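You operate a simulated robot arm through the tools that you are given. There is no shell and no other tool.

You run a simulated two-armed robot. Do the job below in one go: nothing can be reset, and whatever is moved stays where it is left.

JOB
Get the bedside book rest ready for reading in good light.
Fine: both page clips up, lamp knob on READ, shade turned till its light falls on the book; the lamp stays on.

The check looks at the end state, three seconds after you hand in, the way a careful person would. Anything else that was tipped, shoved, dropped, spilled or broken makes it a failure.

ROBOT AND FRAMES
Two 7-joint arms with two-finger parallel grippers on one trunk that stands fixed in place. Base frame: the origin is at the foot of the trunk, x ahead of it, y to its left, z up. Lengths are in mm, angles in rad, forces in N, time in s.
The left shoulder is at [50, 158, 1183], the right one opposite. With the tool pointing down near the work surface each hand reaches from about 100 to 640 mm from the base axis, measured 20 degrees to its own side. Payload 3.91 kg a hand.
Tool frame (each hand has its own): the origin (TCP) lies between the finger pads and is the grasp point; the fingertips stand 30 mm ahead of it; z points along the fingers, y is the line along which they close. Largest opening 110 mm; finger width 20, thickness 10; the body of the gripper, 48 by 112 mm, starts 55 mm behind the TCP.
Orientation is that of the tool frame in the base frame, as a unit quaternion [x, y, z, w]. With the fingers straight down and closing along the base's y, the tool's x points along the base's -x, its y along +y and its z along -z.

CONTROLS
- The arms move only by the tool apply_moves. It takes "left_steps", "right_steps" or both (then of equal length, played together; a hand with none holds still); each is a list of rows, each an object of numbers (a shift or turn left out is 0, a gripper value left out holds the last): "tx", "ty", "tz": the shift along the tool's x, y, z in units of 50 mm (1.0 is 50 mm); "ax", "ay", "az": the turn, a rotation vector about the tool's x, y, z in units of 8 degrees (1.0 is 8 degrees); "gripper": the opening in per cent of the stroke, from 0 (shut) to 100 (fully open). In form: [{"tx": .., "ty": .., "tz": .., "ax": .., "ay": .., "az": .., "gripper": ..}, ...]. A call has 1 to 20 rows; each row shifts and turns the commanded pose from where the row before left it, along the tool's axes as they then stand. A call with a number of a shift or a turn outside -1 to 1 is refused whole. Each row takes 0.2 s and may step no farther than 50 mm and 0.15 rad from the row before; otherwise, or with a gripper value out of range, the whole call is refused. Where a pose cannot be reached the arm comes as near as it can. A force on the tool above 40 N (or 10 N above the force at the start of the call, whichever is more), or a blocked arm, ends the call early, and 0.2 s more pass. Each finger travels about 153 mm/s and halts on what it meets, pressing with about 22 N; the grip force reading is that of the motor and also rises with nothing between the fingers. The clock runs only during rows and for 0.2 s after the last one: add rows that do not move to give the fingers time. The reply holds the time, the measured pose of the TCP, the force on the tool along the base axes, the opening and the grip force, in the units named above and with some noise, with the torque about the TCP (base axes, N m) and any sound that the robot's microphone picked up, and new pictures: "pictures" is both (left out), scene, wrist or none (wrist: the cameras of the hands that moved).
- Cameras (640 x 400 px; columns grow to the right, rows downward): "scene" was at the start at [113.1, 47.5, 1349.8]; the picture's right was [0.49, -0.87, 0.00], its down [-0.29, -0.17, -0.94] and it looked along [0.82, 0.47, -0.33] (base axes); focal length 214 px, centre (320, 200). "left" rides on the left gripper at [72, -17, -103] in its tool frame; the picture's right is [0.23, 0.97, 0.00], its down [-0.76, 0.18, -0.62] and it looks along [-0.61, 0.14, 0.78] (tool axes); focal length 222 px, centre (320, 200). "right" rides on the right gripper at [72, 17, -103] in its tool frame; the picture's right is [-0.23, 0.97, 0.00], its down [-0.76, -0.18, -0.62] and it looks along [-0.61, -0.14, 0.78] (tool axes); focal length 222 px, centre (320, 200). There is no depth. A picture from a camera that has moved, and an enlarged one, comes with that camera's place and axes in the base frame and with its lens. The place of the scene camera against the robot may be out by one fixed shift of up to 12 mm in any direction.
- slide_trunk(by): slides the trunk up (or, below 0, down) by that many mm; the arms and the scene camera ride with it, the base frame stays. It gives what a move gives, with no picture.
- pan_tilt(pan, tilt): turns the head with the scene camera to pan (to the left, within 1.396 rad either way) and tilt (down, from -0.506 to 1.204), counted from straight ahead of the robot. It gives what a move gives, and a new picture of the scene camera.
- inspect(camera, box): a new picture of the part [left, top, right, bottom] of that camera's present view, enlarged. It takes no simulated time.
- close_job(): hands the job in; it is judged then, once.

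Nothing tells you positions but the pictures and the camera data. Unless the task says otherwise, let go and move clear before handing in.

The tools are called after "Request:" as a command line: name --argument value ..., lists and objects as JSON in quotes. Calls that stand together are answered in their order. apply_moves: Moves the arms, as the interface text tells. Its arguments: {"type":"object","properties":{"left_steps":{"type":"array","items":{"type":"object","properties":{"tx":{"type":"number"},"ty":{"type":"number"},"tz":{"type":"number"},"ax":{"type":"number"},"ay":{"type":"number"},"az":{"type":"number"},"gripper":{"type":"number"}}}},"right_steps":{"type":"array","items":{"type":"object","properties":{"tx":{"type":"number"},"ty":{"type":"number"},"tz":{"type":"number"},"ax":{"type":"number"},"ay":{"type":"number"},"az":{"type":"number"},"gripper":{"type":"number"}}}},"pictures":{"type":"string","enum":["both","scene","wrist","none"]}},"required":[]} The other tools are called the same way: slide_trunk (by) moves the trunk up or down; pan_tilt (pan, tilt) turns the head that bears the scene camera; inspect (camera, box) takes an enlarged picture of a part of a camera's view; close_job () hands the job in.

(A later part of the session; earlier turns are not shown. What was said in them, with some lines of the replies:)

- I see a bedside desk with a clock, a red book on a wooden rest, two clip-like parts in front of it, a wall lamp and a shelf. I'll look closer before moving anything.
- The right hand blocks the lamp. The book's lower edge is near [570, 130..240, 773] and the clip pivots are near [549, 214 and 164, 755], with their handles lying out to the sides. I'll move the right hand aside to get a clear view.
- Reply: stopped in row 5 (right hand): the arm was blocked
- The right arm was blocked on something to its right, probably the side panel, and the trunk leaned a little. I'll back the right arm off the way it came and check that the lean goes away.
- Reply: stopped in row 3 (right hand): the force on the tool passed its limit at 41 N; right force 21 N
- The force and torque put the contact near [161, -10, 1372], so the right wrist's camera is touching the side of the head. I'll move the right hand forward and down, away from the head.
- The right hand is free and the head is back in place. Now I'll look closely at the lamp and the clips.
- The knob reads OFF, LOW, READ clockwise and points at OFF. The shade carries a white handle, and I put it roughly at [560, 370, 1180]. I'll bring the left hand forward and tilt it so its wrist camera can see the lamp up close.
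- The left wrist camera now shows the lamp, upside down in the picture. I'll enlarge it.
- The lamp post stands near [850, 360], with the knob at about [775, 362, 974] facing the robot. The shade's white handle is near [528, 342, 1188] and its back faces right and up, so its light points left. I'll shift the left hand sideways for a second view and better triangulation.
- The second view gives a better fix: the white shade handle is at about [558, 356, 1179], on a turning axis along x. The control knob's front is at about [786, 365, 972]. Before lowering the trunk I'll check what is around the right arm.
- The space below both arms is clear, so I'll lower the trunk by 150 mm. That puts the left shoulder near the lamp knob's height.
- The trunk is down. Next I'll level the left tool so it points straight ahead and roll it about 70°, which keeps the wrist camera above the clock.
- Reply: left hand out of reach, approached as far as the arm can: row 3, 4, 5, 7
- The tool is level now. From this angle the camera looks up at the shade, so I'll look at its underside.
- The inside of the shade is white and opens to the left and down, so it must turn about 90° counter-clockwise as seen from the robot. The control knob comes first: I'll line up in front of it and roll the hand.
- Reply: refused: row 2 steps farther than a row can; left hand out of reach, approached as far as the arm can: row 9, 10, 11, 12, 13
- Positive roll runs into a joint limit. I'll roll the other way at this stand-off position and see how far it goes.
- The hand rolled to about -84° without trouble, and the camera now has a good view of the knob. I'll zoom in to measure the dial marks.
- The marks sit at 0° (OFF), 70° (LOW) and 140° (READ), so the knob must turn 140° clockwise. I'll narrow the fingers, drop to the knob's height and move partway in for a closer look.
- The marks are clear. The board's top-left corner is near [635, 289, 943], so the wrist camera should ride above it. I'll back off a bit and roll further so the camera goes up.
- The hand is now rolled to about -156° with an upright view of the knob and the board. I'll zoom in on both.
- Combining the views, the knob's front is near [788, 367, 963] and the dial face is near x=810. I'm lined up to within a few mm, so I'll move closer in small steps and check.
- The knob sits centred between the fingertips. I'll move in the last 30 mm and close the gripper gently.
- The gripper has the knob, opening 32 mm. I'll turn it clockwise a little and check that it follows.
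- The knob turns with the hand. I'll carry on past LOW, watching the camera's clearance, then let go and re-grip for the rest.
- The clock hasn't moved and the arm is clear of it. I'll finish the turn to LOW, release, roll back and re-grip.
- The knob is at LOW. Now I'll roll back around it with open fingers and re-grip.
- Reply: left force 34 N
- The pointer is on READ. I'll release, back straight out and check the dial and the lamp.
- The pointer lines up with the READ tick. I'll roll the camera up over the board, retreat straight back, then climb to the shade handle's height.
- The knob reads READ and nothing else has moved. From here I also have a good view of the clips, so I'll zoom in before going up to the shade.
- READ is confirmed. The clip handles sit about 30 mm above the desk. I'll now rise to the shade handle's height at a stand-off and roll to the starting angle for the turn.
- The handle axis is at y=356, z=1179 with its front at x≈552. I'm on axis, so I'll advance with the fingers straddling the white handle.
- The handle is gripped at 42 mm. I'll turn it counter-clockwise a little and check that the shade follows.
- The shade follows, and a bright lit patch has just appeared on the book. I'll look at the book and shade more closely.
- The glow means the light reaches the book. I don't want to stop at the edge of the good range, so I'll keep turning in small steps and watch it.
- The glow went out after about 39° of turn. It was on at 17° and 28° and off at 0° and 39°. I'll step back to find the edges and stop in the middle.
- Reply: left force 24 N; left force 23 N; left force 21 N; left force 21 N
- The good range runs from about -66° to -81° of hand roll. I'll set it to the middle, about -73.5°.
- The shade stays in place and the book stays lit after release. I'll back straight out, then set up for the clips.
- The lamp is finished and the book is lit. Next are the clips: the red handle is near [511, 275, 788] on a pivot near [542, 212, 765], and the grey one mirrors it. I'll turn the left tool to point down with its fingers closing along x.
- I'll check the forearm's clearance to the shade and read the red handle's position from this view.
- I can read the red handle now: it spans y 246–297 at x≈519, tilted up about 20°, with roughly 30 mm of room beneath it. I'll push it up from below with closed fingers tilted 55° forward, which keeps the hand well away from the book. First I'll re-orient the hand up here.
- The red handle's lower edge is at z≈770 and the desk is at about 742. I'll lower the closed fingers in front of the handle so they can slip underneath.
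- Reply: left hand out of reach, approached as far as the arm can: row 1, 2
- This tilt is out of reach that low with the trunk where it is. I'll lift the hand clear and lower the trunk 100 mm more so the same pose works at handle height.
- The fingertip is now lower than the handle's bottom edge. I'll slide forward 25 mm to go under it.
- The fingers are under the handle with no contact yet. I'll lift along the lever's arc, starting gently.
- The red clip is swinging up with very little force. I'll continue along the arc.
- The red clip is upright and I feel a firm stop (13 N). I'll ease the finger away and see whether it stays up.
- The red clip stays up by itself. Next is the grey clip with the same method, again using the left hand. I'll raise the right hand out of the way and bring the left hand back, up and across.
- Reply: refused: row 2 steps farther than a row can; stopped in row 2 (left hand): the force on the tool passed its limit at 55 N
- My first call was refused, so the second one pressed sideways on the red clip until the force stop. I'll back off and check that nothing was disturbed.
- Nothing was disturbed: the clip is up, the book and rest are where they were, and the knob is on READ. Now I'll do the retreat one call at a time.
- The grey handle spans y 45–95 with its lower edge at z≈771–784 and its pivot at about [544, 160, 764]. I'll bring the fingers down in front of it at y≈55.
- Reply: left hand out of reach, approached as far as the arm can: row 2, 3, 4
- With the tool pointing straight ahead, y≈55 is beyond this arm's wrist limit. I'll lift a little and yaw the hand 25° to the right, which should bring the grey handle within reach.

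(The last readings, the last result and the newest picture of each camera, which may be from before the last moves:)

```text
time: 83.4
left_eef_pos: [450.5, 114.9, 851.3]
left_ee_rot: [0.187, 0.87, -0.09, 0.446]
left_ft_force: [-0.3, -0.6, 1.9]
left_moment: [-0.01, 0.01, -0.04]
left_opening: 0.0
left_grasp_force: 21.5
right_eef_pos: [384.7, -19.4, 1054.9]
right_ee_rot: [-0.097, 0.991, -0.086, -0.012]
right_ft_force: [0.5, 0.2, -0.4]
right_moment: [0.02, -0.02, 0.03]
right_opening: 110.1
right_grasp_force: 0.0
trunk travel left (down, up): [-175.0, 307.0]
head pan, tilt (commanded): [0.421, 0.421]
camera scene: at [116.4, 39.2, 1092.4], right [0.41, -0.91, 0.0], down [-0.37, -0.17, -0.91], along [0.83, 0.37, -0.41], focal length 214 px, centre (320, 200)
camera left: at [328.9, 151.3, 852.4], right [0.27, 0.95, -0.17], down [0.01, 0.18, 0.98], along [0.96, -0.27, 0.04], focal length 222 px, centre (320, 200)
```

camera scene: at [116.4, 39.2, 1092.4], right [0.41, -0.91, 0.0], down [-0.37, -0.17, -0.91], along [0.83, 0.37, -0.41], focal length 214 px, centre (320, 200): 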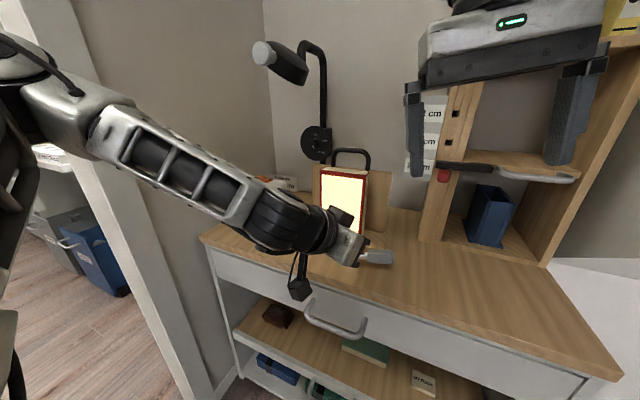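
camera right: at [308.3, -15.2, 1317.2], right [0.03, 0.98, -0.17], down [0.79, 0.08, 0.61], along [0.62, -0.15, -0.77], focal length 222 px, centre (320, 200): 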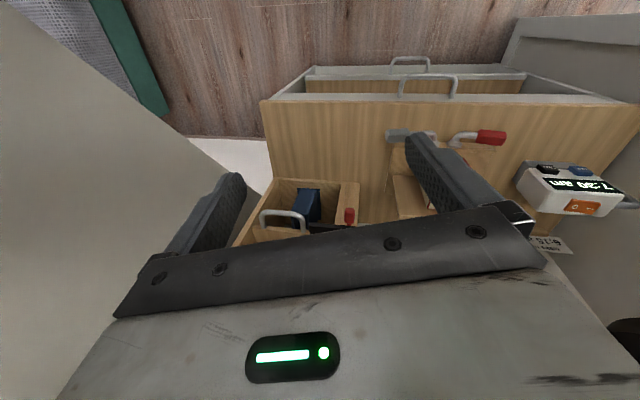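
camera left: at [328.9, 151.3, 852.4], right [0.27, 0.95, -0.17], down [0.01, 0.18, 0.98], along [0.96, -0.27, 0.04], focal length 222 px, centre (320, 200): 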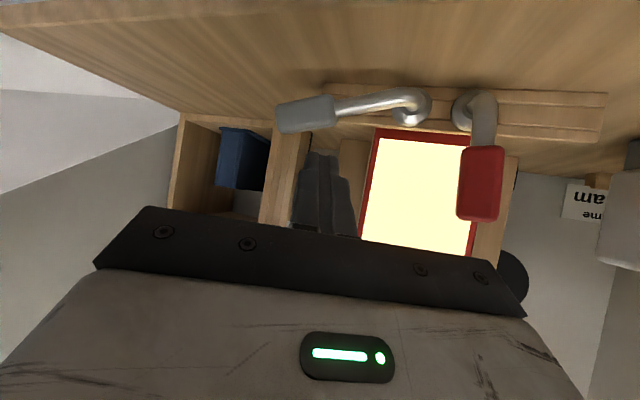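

Request:
apply_moves --left_steps '[{"tx": 0.291, "ty": -0.276, "tz": 0.476}, {"tx": 0.291, "ty": -0.276, "tz": 0.476}, {"tx": 0.291, "ty": -0.276, "tz": 0.476}, {}]' --pictures "both"

Request:
inspect --camera "left" --box '[200, 40, 480, 220]'

Request:
inspect --camera "scene" --box '[300, 190, 440, 310]'

```text
time: 84.4
left_eef_pos: [461.7, 65.2, 774.0]
left_ee_rot: [0.185, 0.871, -0.088, 0.447]
left_ft_force: [0.0, -0.4, 0.2]
left_moment: [0.0, 0.0, 0.01]
left_opening: 0.0
left_grasp_force: 21.8
right_eef_pos: [384.8, -21.1, 1054.6]
right_ee_rot: [-0.096, 0.992, -0.085, -0.011]
right_ft_force: [0.3, -0.9, 0.1]
right_moment: [-0.02, -0.04, 0.05]
right_opening: 110.1
right_grasp_force: 0.0
trunk travel left (down, up): [-175.0, 307.0]
head pan, tilt (commanded): [0.421, 0.421]
camera scene: at [116.6, 39.1, 1092.4], right [0.41, -0.91, 0.0], down [-0.37, -0.17, -0.91], along [0.83, 0.37, -0.41], focal length 214 px, centre (320, 200)
camera left: at [339.8, 102.2, 775.2], right [0.27, 0.95, -0.17], down [0.01, 0.18, 0.98], along [0.96, -0.27, 0.04], focal length 222 px, centre (320, 200)
```

scene: 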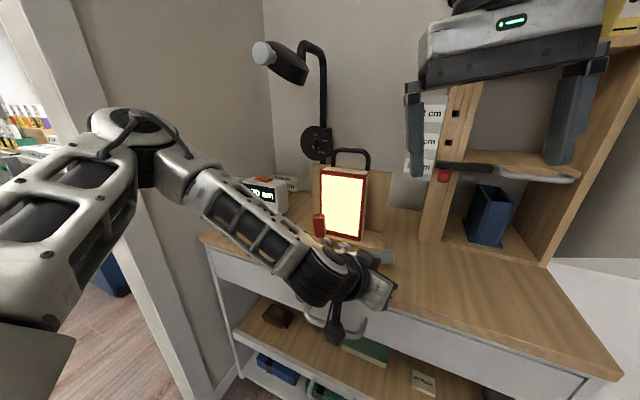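
left: 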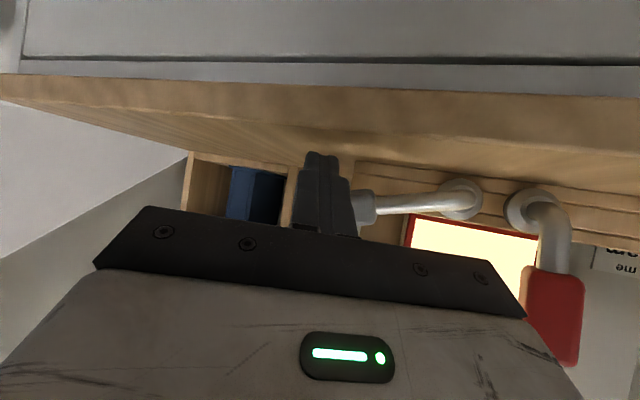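

```text
2.22 times, centred on (340, 130) of left
camera zoom: at [339.8, 102.2, 775.2], right [0.27, 0.95, -0.17], down [0.01, 0.18, 0.98], along [0.96, -0.27, 0.04], focal length 494 px, centre (276, 356)
```

zoom: 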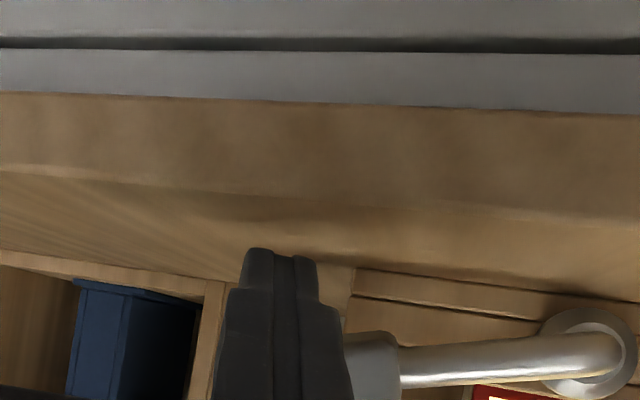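

```text
3.33 times, centred on (370, 250) of scene
camera zoom: at [116.6, 39.1, 1092.4], right [0.41, -0.91, 0.0], down [-0.37, -0.17, -0.91], along [0.83, 0.37, -0.41], focal length 715 px, centre (153, 33)
```

zoom: 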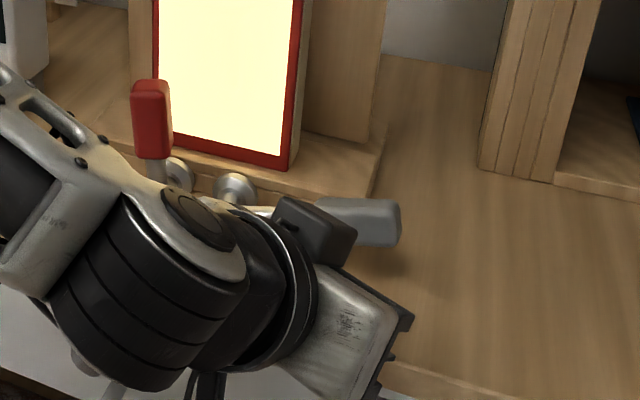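

The fingers are in front of the grey handle, just below it. I'll slide forward underneath.

Request:
apply_moves --left_steps '[{"tx": -0.143, "ty": 0.11, "tz": 0.2}, {"tx": -0.143, "ty": 0.11, "tz": 0.2}, {}]' --pictures "both"

Request:
inspect --camera "left" --box '[200, 60, 480, 230]'

```text
time: 85.2
left_eef_pos: [490.5, 66.8, 773.9]
left_ee_rot: [0.186, 0.871, -0.088, 0.446]
left_ft_force: [0.4, 0.5, 0.0]
left_moment: [0.01, 0.02, -0.03]
left_opening: 0.1
left_grasp_force: 21.8
right_eef_pos: [384.5, -19.8, 1053.9]
right_ee_rot: [-0.096, 0.992, -0.085, -0.012]
right_ft_force: [0.6, 0.4, 0.0]
right_moment: [0.01, 0.0, 0.01]
right_opening: 110.3
right_grasp_force: 0.0
trunk travel left (down, up): [-175.0, 307.0]
head pan, tilt (commanded): [0.421, 0.421]
camera scene: at [116.5, 39.1, 1092.4], right [0.41, -0.91, 0.0], down [-0.37, -0.17, -0.91], along [0.83, 0.37, -0.41], focal length 214 px, centre (320, 200)
camera left: at [368.1, 102.1, 775.1], right [0.27, 0.95, -0.17], down [0.01, 0.18, 0.98], along [0.96, -0.27, 0.04], focal length 222 px, centre (320, 200)
```

scene: 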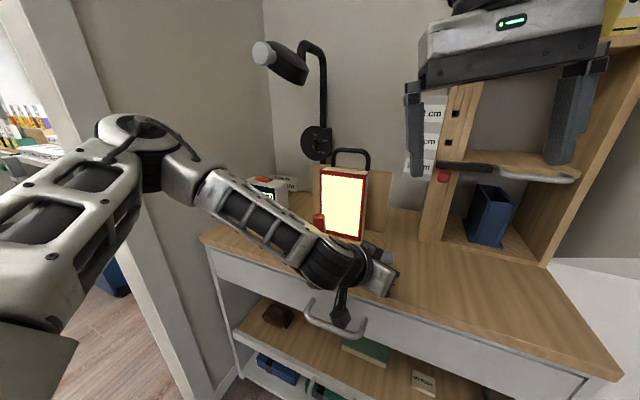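
left: 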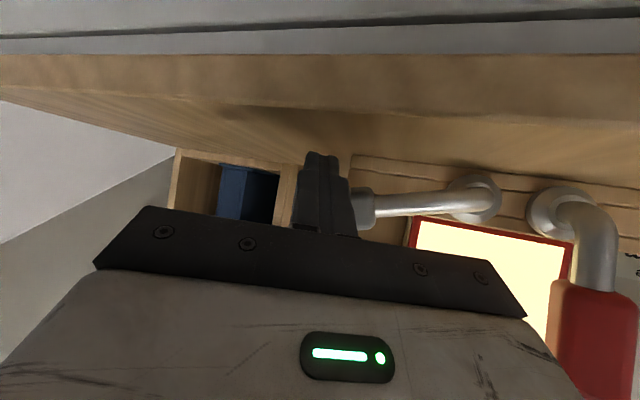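

```text
2.29 times, centred on (340, 145) of left
camera zoom: at [368.1, 102.1, 775.1], right [0.27, 0.95, -0.17], down [0.01, 0.18, 0.98], along [0.96, -0.27, 0.04], focal length 508 px, centre (274, 326)
```

zoom: 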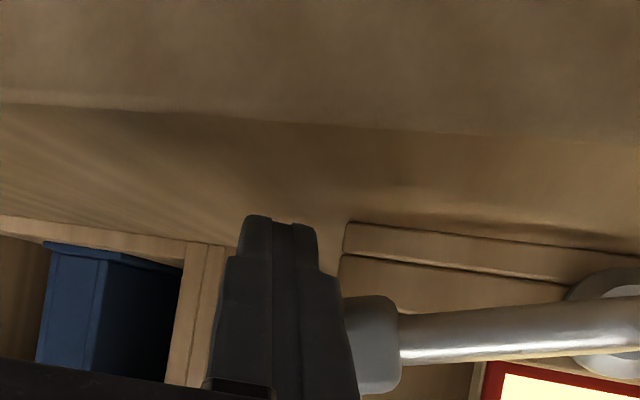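

Request:
apply_moves --left_steps '[{"tx": -0.113, "ty": 0.025, "tz": -0.014}, {"tx": -0.248, "ty": 0.067, "tz": -0.214}, {"tx": -0.22, "ty": 0.118, "tz": -0.222}, {}]' --pictures "both"

Request:
inspect --camera "left" --box '[200, 20, 480, 230]'

Request:
inspect --camera "scene" --box '[300, 190, 440, 310]'

```text
time: 86.2
left_eef_pos: [493.4, 76.9, 811.4]
left_ee_rot: [0.186, 0.871, -0.089, 0.447]
left_ft_force: [-2.2, 0.1, 0.9]
left_moment: [0.01, 0.0, 0.0]
left_opening: 0.0
left_grasp_force: 22.7
right_eef_pos: [383.9, -20.3, 1054.5]
right_ee_rot: [-0.097, 0.992, -0.085, -0.012]
right_ft_force: [-0.7, -0.4, 0.2]
right_moment: [0.03, 0.01, 0.01]
right_opening: 110.2
right_grasp_force: 0.0
trunk travel left (down, up): [-175.0, 307.0]
head pan, tilt (commanded): [0.421, 0.421]
camera scene: at [116.3, 39.1, 1092.4], right [0.41, -0.91, 0.0], down [-0.37, -0.17, -0.91], along [0.83, 0.37, -0.41], focal length 214 px, centre (320, 200)
camera left: at [371.6, 113.1, 812.7], right [0.27, 0.95, -0.17], down [0.01, 0.18, 0.98], along [0.96, -0.27, 0.04], focal length 222 px, centre (320, 200)
```

scene: 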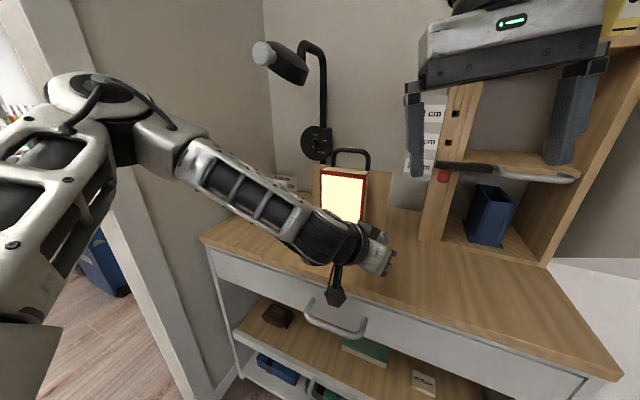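
left: 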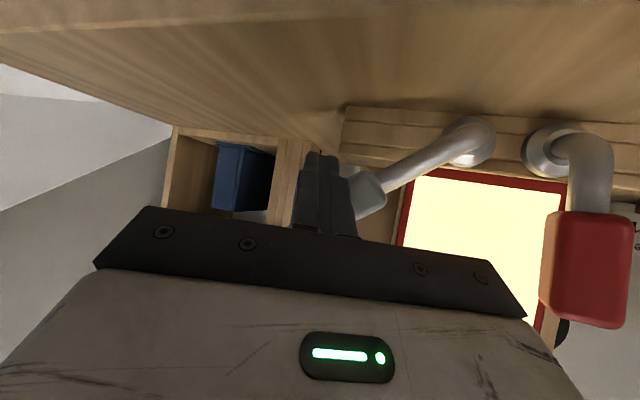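

```text
1.90 times, centred on (340, 125) of left
camera zoom: at [371.6, 113.1, 812.7], right [0.27, 0.95, -0.17], down [0.01, 0.18, 0.98], along [0.96, -0.27, 0.04], focal length 423 px, centre (282, 343)
```

zoom: 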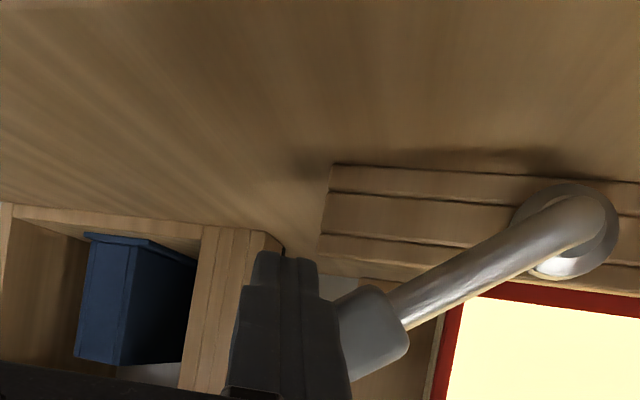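

```text
3.33 times, centred on (370, 250) of scene
camera zoom: at [116.3, 39.1, 1092.4], right [0.41, -0.91, 0.0], down [-0.37, -0.17, -0.91], along [0.83, 0.37, -0.41], focal length 715 px, centre (153, 33)
```

zoom: 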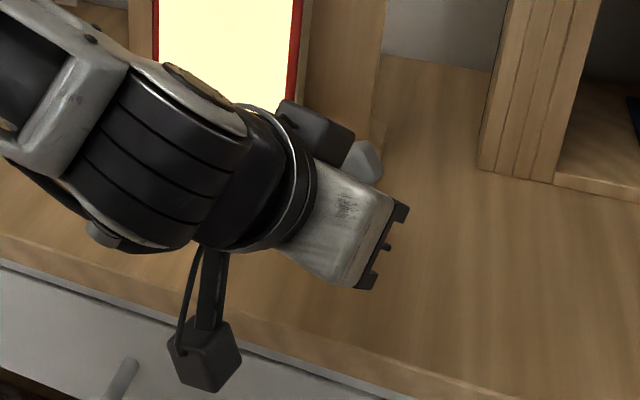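

Request:
apply_moves --left_steps '[{"tx": -0.185, "ty": 0.166, "tz": -0.222}, {"tx": -0.145, "ty": 0.209, "tz": -0.218}, {"tx": -0.1, "ty": 0.243, "tz": -0.204}, {}]' --pictures "both"

Request:
inspect --camera "left" --box '[200, 20, 480, 230]'

```text
time: 87.2
left_eef_pos: [494.8, 108.9, 848.5]
left_ee_rot: [0.185, 0.871, -0.088, 0.446]
left_ft_force: [-8.7, 0.5, -3.6]
left_moment: [-0.07, 0.0, 0.11]
left_opening: 0.0
left_grasp_force: 21.5
right_eef_pos: [384.2, -21.8, 1053.5]
right_ee_rot: [-0.097, 0.992, -0.086, -0.011]
right_ft_force: [0.4, 0.3, 0.7]
right_moment: [0.02, 0.0, 0.02]
right_opening: 110.0
right_grasp_force: 0.1
trunk travel left (down, up): [-175.0, 307.0]
head pan, tilt (commanded): [0.421, 0.421]
camera scene: at [116.1, 39.3, 1092.4], right [0.41, -0.91, 0.0], down [-0.37, -0.17, -0.91], along [0.83, 0.37, -0.41], focal length 214 px, centre (320, 200)
camera left: at [373.0, 145.4, 848.9], right [0.27, 0.95, -0.17], down [0.01, 0.18, 0.98], along [0.96, -0.27, 0.03], focal length 222 px, centre (320, 200)
```

scene: 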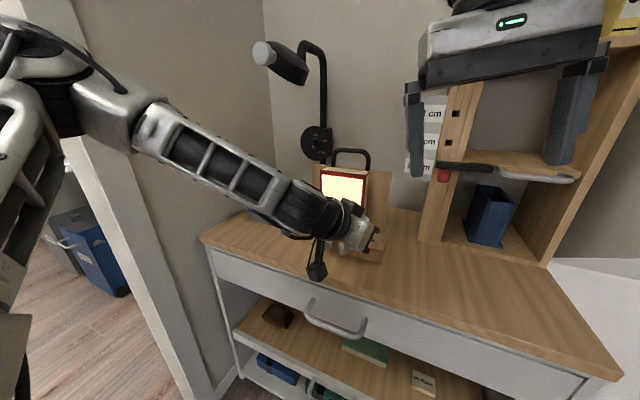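
left: 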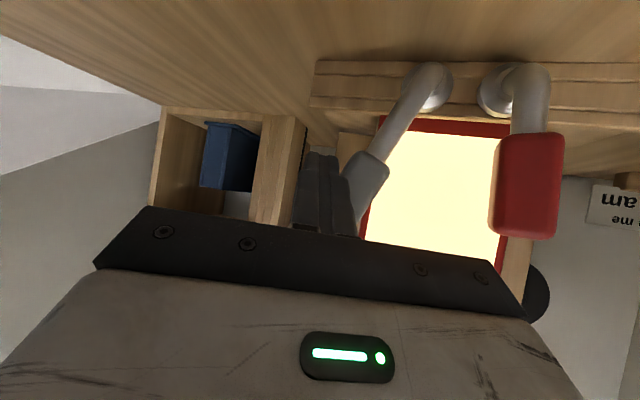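

```text
1.90 times, centred on (340, 125) of left
camera zoom: at [373.0, 145.4, 848.9], right [0.27, 0.95, -0.17], down [0.01, 0.18, 0.98], along [0.96, -0.27, 0.03], focal length 423 px, centre (282, 343)
```

zoom: 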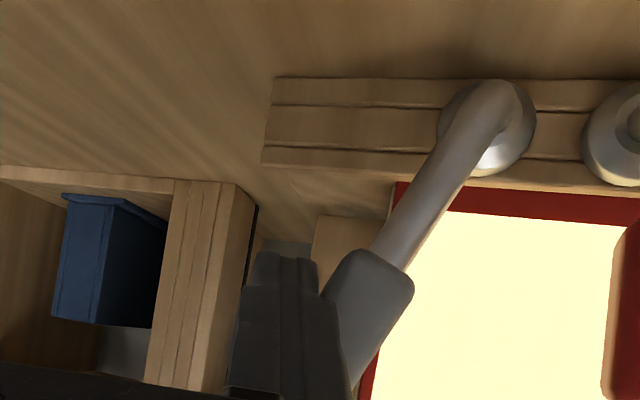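

Request:
apply_moves --left_steps '[{"tx": -0.054, "ty": 0.27, "tz": -0.186}, {"tx": -0.005, "ty": 0.29, "tz": -0.162}, {}]' --pictures "wrist"

Request:
inspect --camera "left" --box '[200, 20, 480, 230]'

```text
time: 88.0
left_eef_pos: [494.2, 139.2, 862.3]
left_ee_rot: [0.189, 0.87, -0.09, 0.447]
left_ft_force: [1.6, -10.8, -0.5]
left_moment: [-0.02, -0.04, -0.2]
left_opening: 0.0
left_grasp_force: 22.0
right_eef_pos: [385.0, -21.2, 1053.8]
right_ee_rot: [-0.098, 0.992, -0.084, -0.012]
right_ft_force: [-0.4, 0.1, 0.6]
right_moment: [-0.02, -0.03, -0.01]
right_opening: 110.0
right_grasp_force: 0.0
trunk travel left (down, up): [-175.0, 307.0]
head pan, tilt (commanded): [0.421, 0.421]
camera left: at [371.7, 175.7, 862.5], right [0.28, 0.95, -0.17], down [0.01, 0.18, 0.98], along [0.96, -0.27, 0.04], focal length 222 px, centre (320, 200)
```

left: 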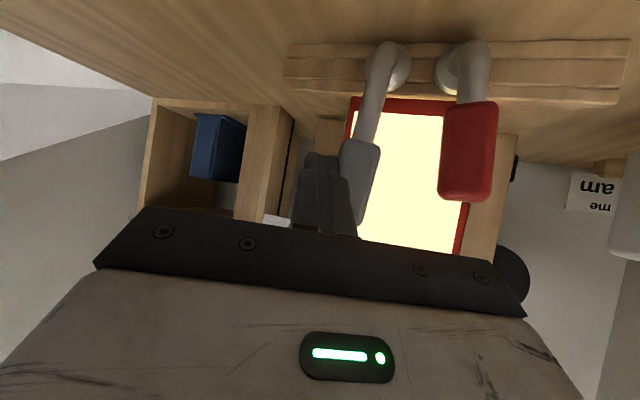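

```text
1.90 times, centred on (340, 125) of left
camera zoom: at [371.7, 175.7, 862.5], right [0.28, 0.95, -0.17], down [0.01, 0.18, 0.98], along [0.96, -0.27, 0.04], focal length 423 px, centre (282, 343)
```

zoom: 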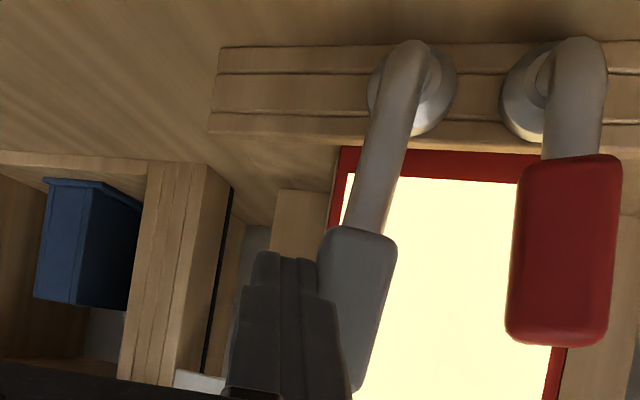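

There is about 11 N of resistance and the grey clip is nearly vertical. I'll nudge a little further to confirm it's at its stop.

Request:
apply_moves --left_steps '[{"ty": 0.08, "tz": -0.03}, {}]' --pictures "wrist"

Request:
inspect --camera "left" --box '[200, 20, 480, 230]'

```text
time: 88.6
left_eef_pos: [491.6, 140.9, 863.1]
left_ee_rot: [0.189, 0.87, -0.091, 0.446]
left_ft_force: [4.0, -26.1, -0.4]
left_moment: [-0.07, 0.0, -0.58]
left_opening: 0.0
left_grasp_force: 22.3
right_eef_pos: [385.0, -22.4, 1052.9]
right_ee_rot: [-0.096, 0.992, -0.083, -0.012]
right_ft_force: [-0.2, -0.2, -0.2]
right_moment: [0.01, 0.0, 0.0]
right_opening: 109.8
right_grasp_force: 0.1
trunk travel left (down, up): [-175.0, 307.0]
head pan, tilt (commanded): [0.421, 0.421]
camera left: at [370.8, 177.6, 863.1], right [0.28, 0.94, -0.17], down [0.02, 0.18, 0.98], along [0.96, -0.28, 0.03], focal length 222 px, centre (320, 200)
```

left: 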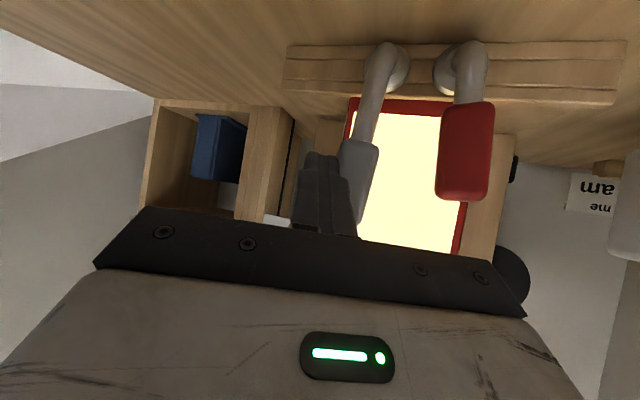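

```text
1.90 times, centred on (340, 125) of left
camera zoom: at [370.8, 177.6, 863.1], right [0.28, 0.94, -0.17], down [0.02, 0.18, 0.98], along [0.96, -0.28, 0.03], focal length 423 px, centre (282, 343)
```

zoom: 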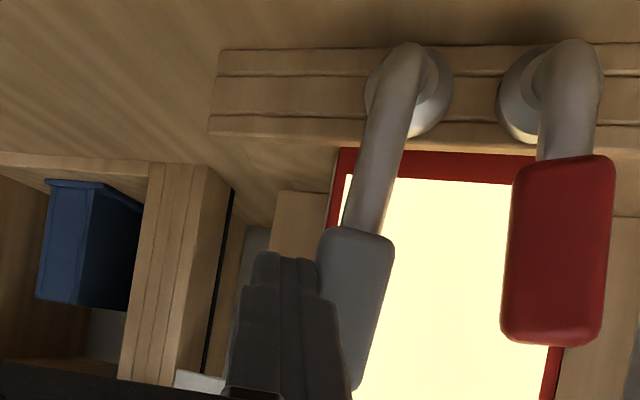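

It's at its stop. I'll back off the same way and check that it stays up.

Request:
apply_moves --left_steps '[{"ty": -0.2}, {"ty": -0.35}, {}]' --pictures "wrist"

Request:
inspect --camera "left" --box '[200, 20, 520, 230]'

```text
time: 89.4
left_eef_pos: [480.9, 118.7, 861.3]
left_ee_rot: [0.185, 0.871, -0.088, 0.447]
left_ft_force: [-0.6, -0.5, -0.1]
left_moment: [0.02, 0.0, 0.02]
left_opening: 0.0
left_grasp_force: 22.1
right_eef_pos: [384.4, -21.1, 1053.8]
right_ee_rot: [-0.095, 0.992, -0.085, -0.012]
right_ft_force: [0.1, 0.4, 0.3]
right_moment: [0.01, -0.03, 0.0]
right_opening: 110.1
right_grasp_force: 0.1
trunk travel left (down, up): [-175.0, 307.0]
head pan, tilt (commanded): [0.421, 0.421]
camera left: at [358.4, 153.9, 862.7], right [0.27, 0.95, -0.17], down [0.01, 0.18, 0.98], along [0.96, -0.27, 0.03], focal length 222 px, centre (320, 200)
```

left: 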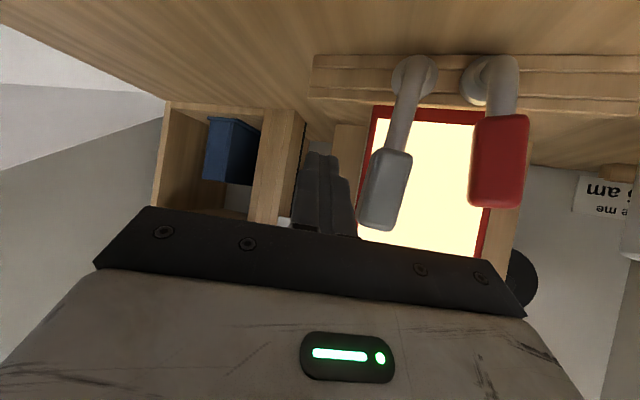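

```text
1.90 times, centred on (360, 125) of left
camera zoom: at [358.4, 153.9, 862.7], right [0.27, 0.95, -0.17], down [0.01, 0.18, 0.98], along [0.96, -0.27, 0.03], focal length 423 px, centre (244, 343)
```

zoom: 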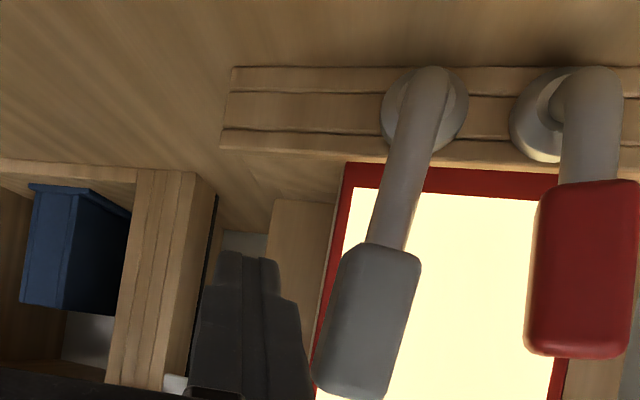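

Both clips stay up. I'll pull the left hand straight back and take a clear look at everything.

Request:
apply_moves --left_steps '[{"tz": -0.8}, {"tz": -0.9}, {"tz": -0.5}, {}]' --pictures "both"

```text
time: 90.4
left_eef_pos: [402.0, 152.3, 923.0]
left_ee_rot: [0.187, 0.87, -0.089, 0.447]
left_ft_force: [-0.7, -0.4, -0.2]
left_moment: [-0.02, -0.04, 0.03]
left_opening: 0.2
left_grasp_force: 22.6
right_eef_pos: [385.9, -21.3, 1053.8]
right_ee_rot: [-0.096, 0.992, -0.086, -0.012]
right_ft_force: [0.3, -0.9, -0.5]
right_moment: [-0.01, -0.01, 0.0]
right_opening: 110.0
right_grasp_force: 0.1
trunk travel left (down, up): [-175.0, 307.0]
head pan, tilt (commanded): [0.421, 0.421]
camera scene: at [116.3, 39.1, 1092.4], right [0.41, -0.91, 0.0], down [-0.37, -0.17, -0.91], along [0.83, 0.37, -0.41], focal length 214 px, centre (320, 200)
camera left: at [279.0, 188.3, 925.7], right [0.27, 0.95, -0.17], down [0.01, 0.18, 0.98], along [0.96, -0.27, 0.04], focal length 222 px, centre (320, 200)
```

scene: 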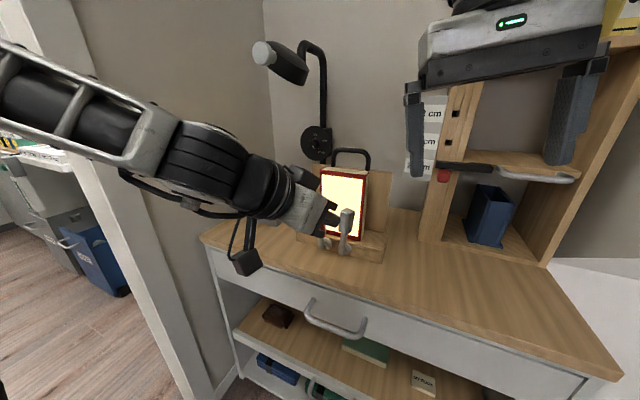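
left: 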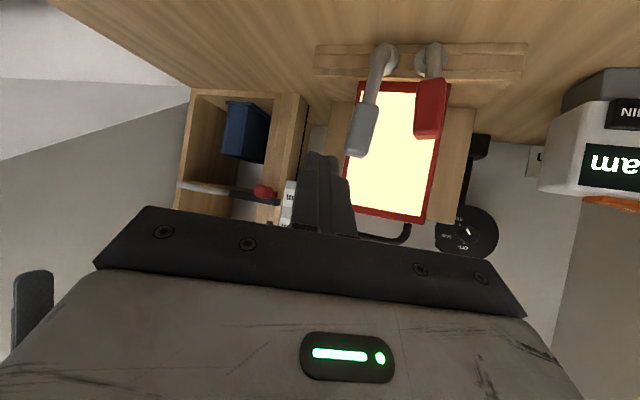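

Request:
apply_moves --left_steps '[{"ty": 0.74, "tz": -0.55}, {"ty": 0.74, "tz": -0.55}, {"ty": 0.74, "tz": -0.55}, {"ty": 0.74, "tz": -0.5}, {}]' --pictures "scene"

Request:
inspect --camera "scene" --box '[230, 20, 430, 290]'

Request:
inspect --camera "scene" --box '[280, 150, 400, 270]'

Request:
inspect --camera "scene" --box '[290, 115, 345, 170]'

```text
time: 91.6
left_eef_pos: [379.1, 324.5, 989.5]
left_ee_rot: [0.186, 0.871, -0.089, 0.446]
left_ft_force: [0.3, -0.8, 0.0]
left_moment: [-0.01, -0.01, -0.01]
left_opening: 0.0
left_grasp_force: 22.0
right_eef_pos: [384.4, -21.0, 1054.5]
right_ee_rot: [-0.096, 0.992, -0.085, -0.011]
right_ft_force: [0.1, -0.1, -0.4]
right_moment: [-0.02, 0.02, -0.02]
right_opening: 109.9
right_grasp_force: 0.0
trunk travel left (down, up): [-175.0, 307.0]
head pan, tilt (commanded): [0.421, 0.421]
camera scene: at [116.3, 39.2, 1092.4], right [0.41, -0.91, 0.0], down [-0.37, -0.17, -0.91], along [0.83, 0.37, -0.41], focal length 214 px, centre (320, 200)
```

scene: 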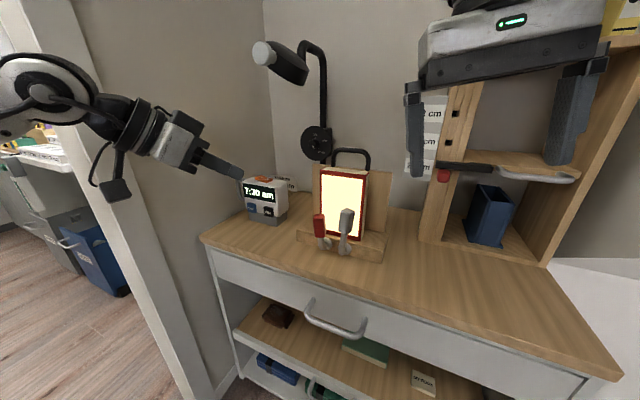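

```text
1.48 times, centred on (330, 155) of scene
camera zoom: at [116.3, 39.2, 1092.4], right [0.41, -0.91, 0.0], down [-0.37, -0.17, -0.91], along [0.83, 0.37, -0.41], focal length 318 px, centre (305, 267)
```

zoom: 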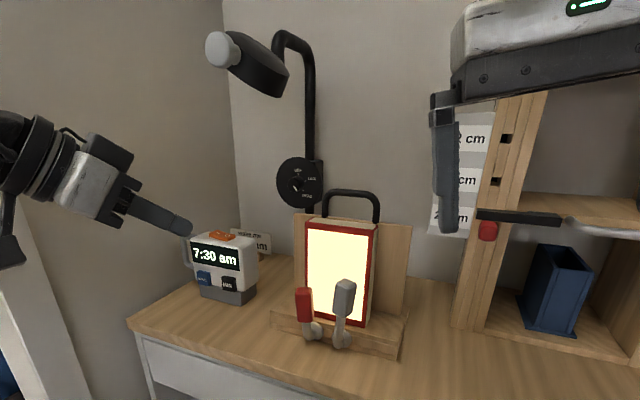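

```text
3.33 times, centred on (340, 210) of scene
camera zoom: at [116.3, 39.2, 1092.4], right [0.41, -0.91, 0.0], down [-0.37, -0.17, -0.91], along [0.83, 0.37, -0.41], focal length 715 px, centre (253, 167)
```

zoom: 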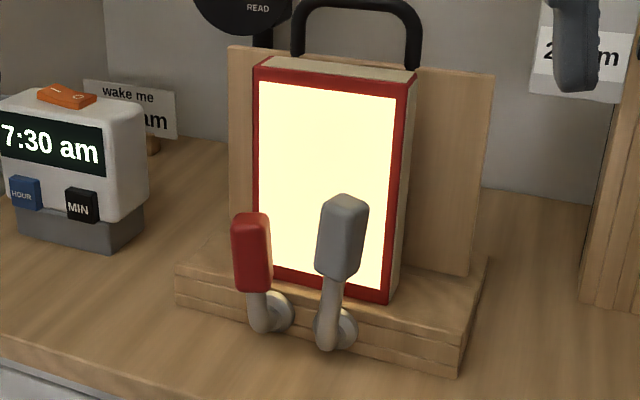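

```text
7.27 times, centred on (318, 142) of scene
camera zoom: at [116.3, 39.2, 1092.4], right [0.41, -0.91, 0.0], down [-0.37, -0.17, -0.91], along [0.83, 0.37, -0.41], focal length 1560 px, centre (338, 618)
```

zoom: 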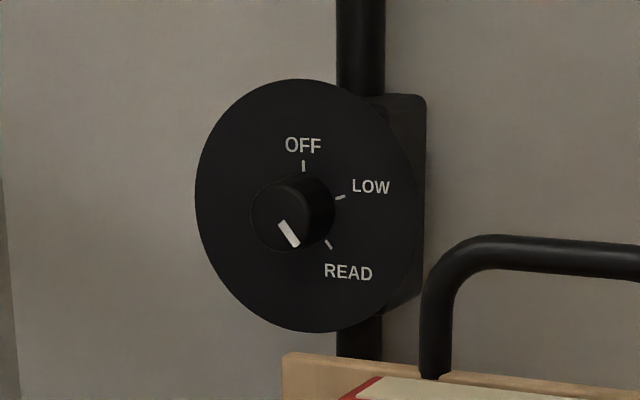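

Everything checks out. Both clips stand up at their stops, the knob points to READ, the lamp is lit and its light is on the book. The clock, sign, book and shelf are where they were, and both hands are clear, so I'm handing in.

Request:
close_job

```text
The job is handed in.
```

The book rest is set up for reading, and I've handed the job in; the result of the check hasn't come back.

- **Page clips:** the red and grey clips are both up. Each rests at its stop and stayed there after I let go.
- **Lamp knob:** it points at READ, and the lamp is on.
- **Shade:** its light falls on the book. I found the range of angles where the book lights up and left the shade in the middle of it.

Some contacts were not planned:
- **Right arm:** early on it was blocked by something on its right, probably the side wall. It then brushed the robot's own head, which sprang back.
- **Red clip:** after one of my moves was refused, the next one pushed on the clip while it was already up. The force limit stopped it at 55 N. I checked afterwards, and the clip, book and rest had not moved.

In the last pictures the clock, sign, book and shelf were where they started. Both hands are empty and clear of everything.
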